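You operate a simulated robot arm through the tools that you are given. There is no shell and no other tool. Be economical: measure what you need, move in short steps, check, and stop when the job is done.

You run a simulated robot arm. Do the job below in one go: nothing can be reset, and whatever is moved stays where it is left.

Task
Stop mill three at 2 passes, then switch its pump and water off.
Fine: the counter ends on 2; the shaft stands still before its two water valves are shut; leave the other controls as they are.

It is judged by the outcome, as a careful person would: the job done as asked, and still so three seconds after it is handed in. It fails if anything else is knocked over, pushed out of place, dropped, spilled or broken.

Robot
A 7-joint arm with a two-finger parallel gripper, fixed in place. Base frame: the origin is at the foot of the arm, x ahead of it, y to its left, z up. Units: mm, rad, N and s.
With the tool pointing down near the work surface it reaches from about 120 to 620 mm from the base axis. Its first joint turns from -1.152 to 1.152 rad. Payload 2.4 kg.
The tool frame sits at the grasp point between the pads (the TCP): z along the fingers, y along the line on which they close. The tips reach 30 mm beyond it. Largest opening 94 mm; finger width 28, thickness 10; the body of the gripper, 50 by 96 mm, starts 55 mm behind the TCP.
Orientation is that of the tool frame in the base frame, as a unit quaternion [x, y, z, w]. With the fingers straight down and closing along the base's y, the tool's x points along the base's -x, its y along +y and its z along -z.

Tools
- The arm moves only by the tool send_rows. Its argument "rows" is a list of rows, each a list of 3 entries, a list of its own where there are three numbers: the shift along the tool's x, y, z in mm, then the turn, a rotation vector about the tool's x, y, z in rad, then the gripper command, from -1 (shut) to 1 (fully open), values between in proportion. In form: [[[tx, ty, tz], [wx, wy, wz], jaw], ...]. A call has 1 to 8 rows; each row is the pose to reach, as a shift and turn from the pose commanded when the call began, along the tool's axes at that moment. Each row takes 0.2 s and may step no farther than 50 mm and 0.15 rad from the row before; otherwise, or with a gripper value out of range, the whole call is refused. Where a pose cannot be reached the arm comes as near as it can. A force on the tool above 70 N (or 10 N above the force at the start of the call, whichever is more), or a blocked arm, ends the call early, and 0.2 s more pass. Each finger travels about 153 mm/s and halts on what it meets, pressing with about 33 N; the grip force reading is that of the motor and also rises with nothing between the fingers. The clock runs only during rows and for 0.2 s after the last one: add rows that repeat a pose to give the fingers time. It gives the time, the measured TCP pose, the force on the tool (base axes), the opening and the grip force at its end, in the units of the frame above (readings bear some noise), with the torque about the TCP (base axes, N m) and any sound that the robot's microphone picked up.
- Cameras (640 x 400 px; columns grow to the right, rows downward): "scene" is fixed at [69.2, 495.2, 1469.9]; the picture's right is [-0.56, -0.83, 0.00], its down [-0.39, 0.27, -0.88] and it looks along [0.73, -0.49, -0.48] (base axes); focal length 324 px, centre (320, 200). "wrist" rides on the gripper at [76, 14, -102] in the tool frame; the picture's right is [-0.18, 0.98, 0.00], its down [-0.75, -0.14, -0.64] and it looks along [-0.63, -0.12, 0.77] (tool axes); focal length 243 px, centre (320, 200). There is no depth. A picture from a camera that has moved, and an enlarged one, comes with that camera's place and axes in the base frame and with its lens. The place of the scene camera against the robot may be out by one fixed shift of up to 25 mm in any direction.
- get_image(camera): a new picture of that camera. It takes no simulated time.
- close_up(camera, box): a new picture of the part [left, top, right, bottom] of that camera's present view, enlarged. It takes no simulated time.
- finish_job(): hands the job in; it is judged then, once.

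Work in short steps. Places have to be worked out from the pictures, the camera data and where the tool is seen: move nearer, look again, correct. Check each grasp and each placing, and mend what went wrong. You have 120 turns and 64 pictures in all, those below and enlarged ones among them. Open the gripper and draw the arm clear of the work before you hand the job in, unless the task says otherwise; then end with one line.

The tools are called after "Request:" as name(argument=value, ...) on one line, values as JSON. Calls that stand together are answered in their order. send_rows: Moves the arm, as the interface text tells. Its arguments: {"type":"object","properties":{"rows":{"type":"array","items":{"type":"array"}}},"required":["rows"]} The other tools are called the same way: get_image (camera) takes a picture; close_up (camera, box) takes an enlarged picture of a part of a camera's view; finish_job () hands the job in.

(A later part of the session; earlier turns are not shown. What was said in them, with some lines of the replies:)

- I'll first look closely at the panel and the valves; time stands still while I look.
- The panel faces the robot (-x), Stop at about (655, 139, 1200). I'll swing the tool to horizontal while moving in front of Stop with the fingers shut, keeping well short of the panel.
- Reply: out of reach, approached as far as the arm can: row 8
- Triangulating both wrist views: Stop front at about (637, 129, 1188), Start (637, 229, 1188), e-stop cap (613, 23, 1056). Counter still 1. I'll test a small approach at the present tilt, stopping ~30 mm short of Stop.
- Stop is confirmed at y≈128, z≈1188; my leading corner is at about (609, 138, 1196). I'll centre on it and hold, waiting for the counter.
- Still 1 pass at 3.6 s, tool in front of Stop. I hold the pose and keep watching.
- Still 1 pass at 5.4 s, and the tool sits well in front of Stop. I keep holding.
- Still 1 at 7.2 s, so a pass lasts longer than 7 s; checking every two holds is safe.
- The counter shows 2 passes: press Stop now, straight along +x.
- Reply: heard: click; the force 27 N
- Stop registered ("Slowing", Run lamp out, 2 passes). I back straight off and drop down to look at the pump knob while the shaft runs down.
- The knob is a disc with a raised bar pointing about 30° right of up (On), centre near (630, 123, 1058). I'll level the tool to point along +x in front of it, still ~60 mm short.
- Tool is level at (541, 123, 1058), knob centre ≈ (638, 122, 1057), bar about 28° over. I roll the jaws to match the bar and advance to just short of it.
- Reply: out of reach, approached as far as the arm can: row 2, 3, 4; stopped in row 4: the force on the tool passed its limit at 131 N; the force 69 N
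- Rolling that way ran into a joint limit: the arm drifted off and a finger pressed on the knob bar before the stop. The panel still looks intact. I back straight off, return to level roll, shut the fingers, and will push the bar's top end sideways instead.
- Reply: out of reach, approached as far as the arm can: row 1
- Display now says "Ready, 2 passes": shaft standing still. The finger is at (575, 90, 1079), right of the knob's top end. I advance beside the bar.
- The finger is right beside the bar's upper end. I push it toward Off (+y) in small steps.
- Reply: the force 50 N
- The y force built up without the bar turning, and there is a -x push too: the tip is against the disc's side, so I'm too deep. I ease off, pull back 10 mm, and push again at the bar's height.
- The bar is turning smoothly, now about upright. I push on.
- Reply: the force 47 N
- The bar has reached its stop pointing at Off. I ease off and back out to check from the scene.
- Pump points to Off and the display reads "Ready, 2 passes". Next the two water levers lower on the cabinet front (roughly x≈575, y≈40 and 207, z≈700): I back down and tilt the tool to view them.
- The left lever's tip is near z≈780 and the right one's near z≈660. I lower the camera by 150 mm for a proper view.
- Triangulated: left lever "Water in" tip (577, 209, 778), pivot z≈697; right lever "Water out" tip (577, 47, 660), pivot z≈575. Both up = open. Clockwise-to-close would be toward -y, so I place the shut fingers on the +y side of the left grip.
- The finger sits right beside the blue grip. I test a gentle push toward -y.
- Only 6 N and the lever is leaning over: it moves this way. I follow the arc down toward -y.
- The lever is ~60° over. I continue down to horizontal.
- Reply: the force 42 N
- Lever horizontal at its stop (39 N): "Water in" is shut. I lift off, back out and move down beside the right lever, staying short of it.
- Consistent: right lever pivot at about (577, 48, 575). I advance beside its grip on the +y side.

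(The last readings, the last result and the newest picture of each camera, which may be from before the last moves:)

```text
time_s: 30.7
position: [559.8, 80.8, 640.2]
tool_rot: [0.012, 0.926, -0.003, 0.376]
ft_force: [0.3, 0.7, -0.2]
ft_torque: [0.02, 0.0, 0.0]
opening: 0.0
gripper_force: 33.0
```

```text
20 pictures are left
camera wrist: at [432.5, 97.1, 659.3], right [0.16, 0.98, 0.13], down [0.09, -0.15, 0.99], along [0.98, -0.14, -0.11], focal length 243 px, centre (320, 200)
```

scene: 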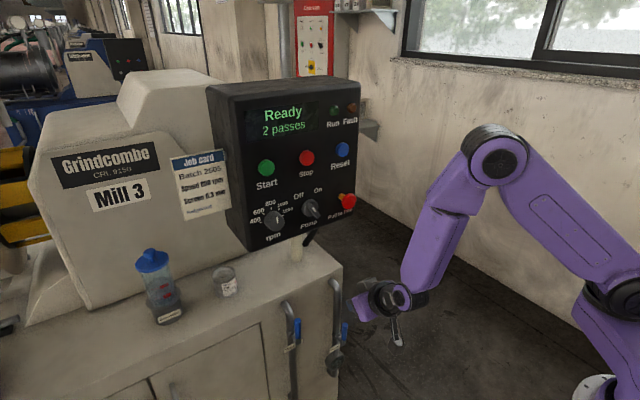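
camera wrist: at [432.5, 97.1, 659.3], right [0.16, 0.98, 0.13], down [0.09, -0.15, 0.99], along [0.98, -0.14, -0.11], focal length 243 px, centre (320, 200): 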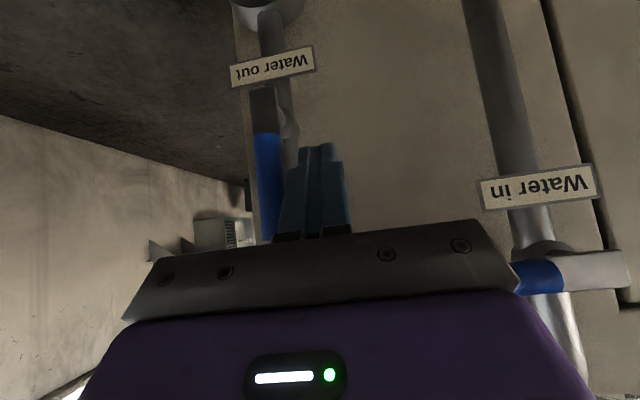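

Same relative position as with the left lever. I test a push toward -y.

Request:
send_rows(rows=[[[0, -9, 0], [0, 0, 0], -1], [[0, -17, 0], [0, 0, 0], -1], [[0, -24, 0], [0, 0, 0], -1]])

Request:
close_up(camera="wrist", box=[200, 20, 420, 240])

```text
time_s: 31.5
position: [558.8, 58.9, 641.8]
tool_rot: [0.011, 0.926, -0.003, 0.377]
ft_force: [-2.3, 6.2, 1.0]
ft_torque: [0.17, 0.03, 0.04]
opening: 0.0
gripper_force: 32.6
```

```text
1.82 times, centred on (310, 130) of wrist
camera zoom: at [431.9, 74.8, 660.3], right [0.15, 0.98, 0.13], down [0.09, -0.15, 0.99], along [0.98, -0.14, -0.11], focal length 441 px, centre (338, 327)
```

zoom: 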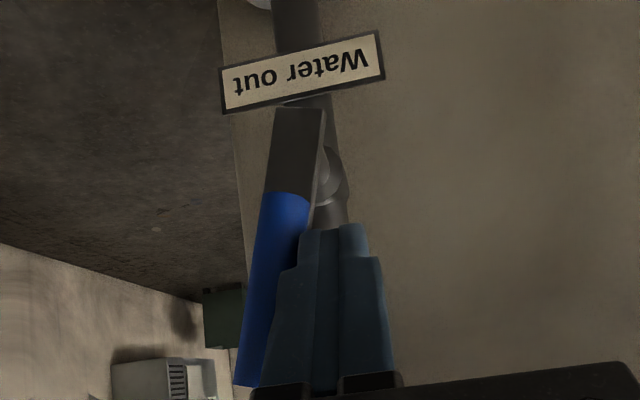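

It swings freely that way too (6 N). I follow the same arc down.

Request:
send_rows(rows=[[[-0.9, -8, -0.6], [0, 0, 0], -1], [[-1.7, -16, -1.2], [0, 0, 0], -1], [[-1, -23, 0], [0, 0, 0], -1], [[-0.6, -30, 0.5], [0, 0, 0], -1], [[1.8, -37, 3], [0, 0, 0], -1], [[4.1, -44, 5.7], [0, 0, 0], -1]])

Request:
get_image(camera="wrist")

```text
time_s: 32.9
position: [558.5, 10.7, 633.7]
tool_rot: [0.013, 0.927, -0.003, 0.376]
ft_force: [0.7, 1.5, 0.0]
ft_torque: [-0.02, 0.01, -0.02]
opening: 0.2
gripper_force: 33.0
```

```text
18 pictures are left
camera wrist: at [432.3, 28.0, 653.1], right [0.16, 0.98, 0.13], down [0.09, -0.15, 0.99], along [0.98, -0.14, -0.11], focal length 243 px, centre (320, 200)
```

wrist: 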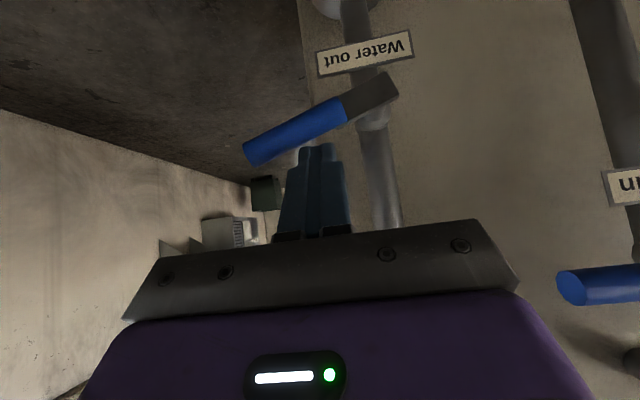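

About 60° over; now down to horizontal.

Request:
send_rows(rows=[[[4.1, -5, 4.4], [0, 0, 0], -1], [[8.2, -10, 8.8], [0, 0, 0], -1], [[13.3, -14, 14], [0, 0, 0], -1], [[18.4, -17, 19.7], [0, 0, 0], -1], [[24, -17, 25.4], [0, 0, 0], -1]])

Request:
get_image(camera="wrist")

```text
time_s: 34.1
position: [570.9, -4.5, 611.3]
tool_rot: [0.014, 0.92, -0.002, 0.392]
ft_force: [14.0, -0.9, 39.4]
ft_torque: [0.03, -0.65, 0.04]
opening: 0.1
gripper_force: 32.6
```

```text
17 pictures are left
camera wrist: at [444.2, 12.8, 625.4], right [0.15, 0.98, 0.14], down [0.05, -0.15, 0.99], along [0.99, -0.14, -0.08], focal length 243 px, centre (320, 200)
```

wrist: 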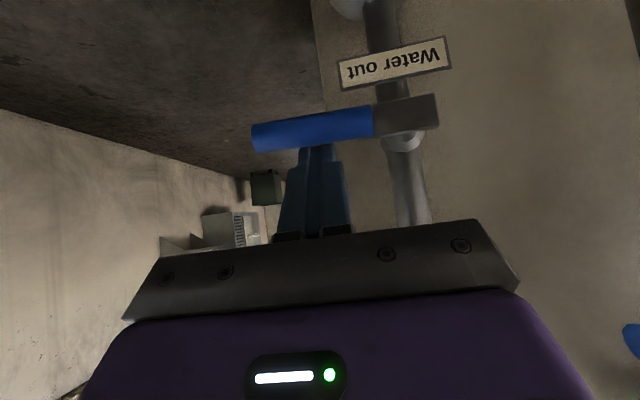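

"Water out" is horizontal at its stop too. I lift off, withdraw and open the gripper, then check everything.

Request:
send_rows(rows=[[[-4.8, 0, -16.3], [0, 0, 0], -1], [[25.3, -1, -45.6], [0, 0, 0], -1], [[57.4, -2.4, -77], [0, 0, 0], -1], [[61.5, -3, -123], [0, 0, 0], 0], [[48, -3.5, -165.5], [0, 0, 0], 1], [[48, -3.5, -165.5], [0, 0, 0], 1], [[48, -3.5, -165.5], [0, 0, 0], 1]])

Request:
get_image(camera="wrist")

Request:
get_image(camera="scene")

Request:
close_up(camera="scene", box=[200, 80, 370, 250])

Request:
close_up(camera="scene", box=[260, 250, 380, 390])

```text
time_s: 35.7
position: [484.7, 37.5, 675.7]
tool_rot: [0.007, 0.929, -0.028, 0.369]
ft_force: [0.3, 0.9, 0.6]
ft_torque: [-0.01, 0.0, 0.02]
opening: 94.1
gripper_force: 0.0
out of reach, approached as far as the arm can: row 2, 3, 4, 5, 6, 7
```

```text
16 pictures are left
camera wrist: at [358.8, 56.8, 695.6], right [0.17, 0.98, 0.08], down [0.1, -0.1, 0.99], along [0.98, -0.16, -0.12], focal length 243 px, centre (320, 200)
```

wrist: 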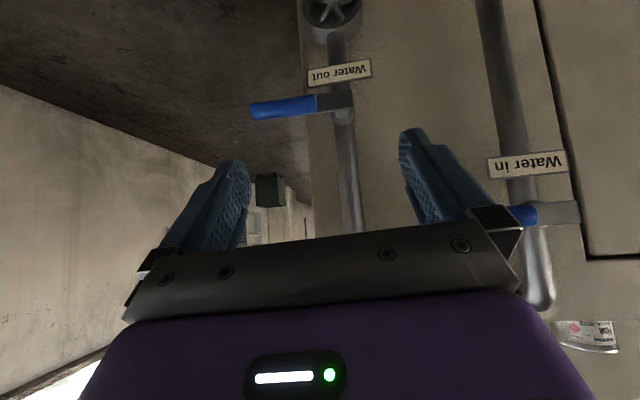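

```text
15 pictures are left
```

scene: 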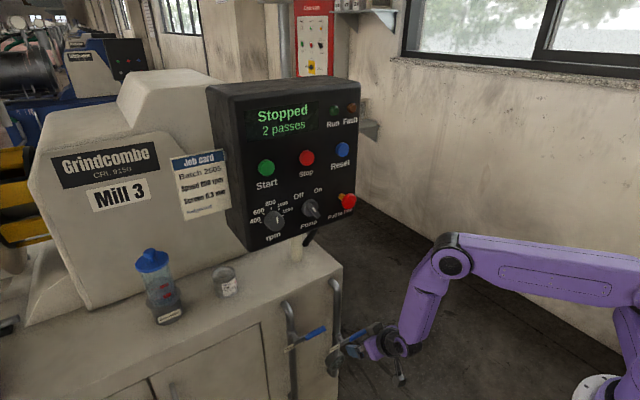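

```text
2.35 times, centred on (285, 165) of scene
camera zoom: at [69.1, 495.3, 1469.9], right [-0.56, -0.83, 0.0], down [-0.39, 0.27, -0.88], along [0.73, -0.49, -0.48], focal length 762 px, centre (402, 282)
```

zoom: 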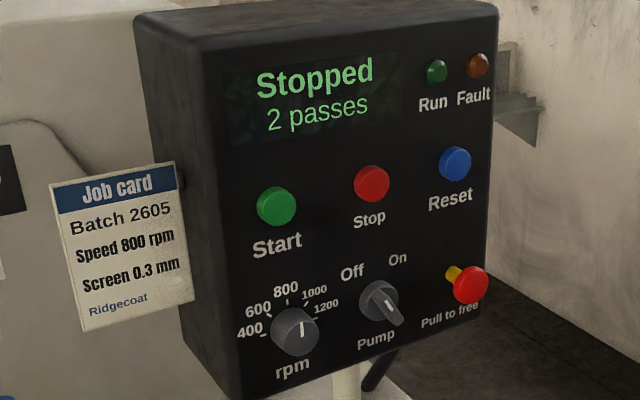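

```text
2.86 times, centred on (320, 320) of scene
camera zoom: at [69.1, 495.3, 1469.9], right [-0.56, -0.83, 0.0], down [-0.39, 0.27, -0.88], along [0.73, -0.49, -0.48], focal length 925 px, centre (320, -143)
```

zoom: 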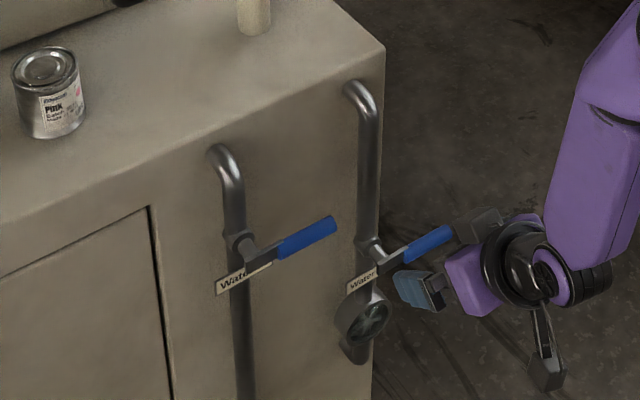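

All done: "Stopped, 2 passes", pump Off, both levers horizontal, everything else in place. I draw the arm a little farther away, which also lets some seconds pass.

Request:
send_rows(rows=[[[0, 0, -25], [0, 0, 0], 1], [[0, 0, -50], [0, 0, 0], 1], [[0, 0, -75], [0, 0, 0], 1], [[0, 0, -75], [0, 0, 0], 1], [[0, 0, -75], [0, 0, 0], 1], [[0, 0, -75], [0, 0, 0], 1], [[0, 0, -75], [0, 0, 0], 1]])

Request:
close_up(camera="scene", box=[200, 80, 440, 400])

Request:
close_up(camera="scene", box=[270, 180, 350, 240])

```text
time_s: 37.3
position: [457.4, 61.2, 735.4]
tool_rot: [0.007, 0.93, -0.037, 0.366]
ft_force: [0.0, -0.2, -0.2]
ft_torque: [0.04, -0.03, 0.01]
opening: 94.0
gripper_force: 0.0
out of reach, approached as far as the arm can: row 1, 2, 3, 4, 5, 6, 7
```

```text
1.25 times, centred on (320, 240) of scene
camera zoom: at [69.2, 495.2, 1469.9], right [-0.56, -0.83, 0.0], down [-0.39, 0.27, -0.88], along [0.73, -0.49, -0.48], focal length 405 px, centre (320, 150)
```

zoom: 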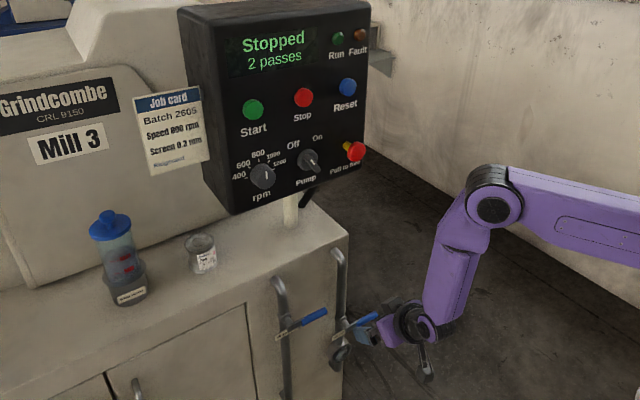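

```text
6.67 times, centred on (310, 210) of scene
camera zoom: at [69.2, 495.2, 1469.9], right [-0.56, -0.83, 0.0], down [-0.39, 0.27, -0.88], along [0.73, -0.49, -0.48], focal length 2159 px, centre (387, 133)
```

zoom: 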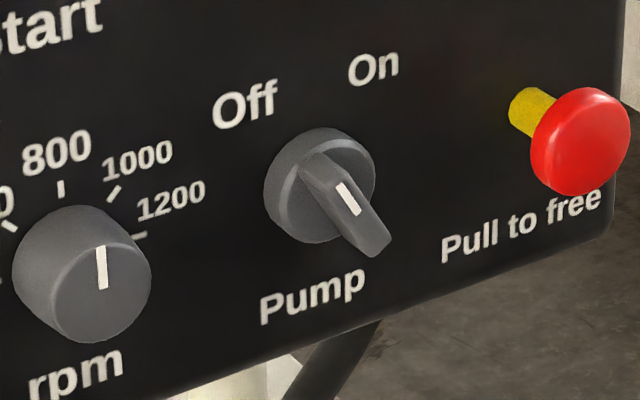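

The pump mark points to Off, the rpm knob and e-stop look as they did at the start, both levers are shut, the counter reads 2 and the arm is clear. I hand in.

Request:
finish_job()

```text
The job is handed in.
```

Mill three is stopped with the counter on 2, its pump is off, and both water valves were shut after the display had gone from "Slowing" to "Ready". While lining up on the pump knob, a finger hit it hard (131 N), and it still turned normally afterwards.
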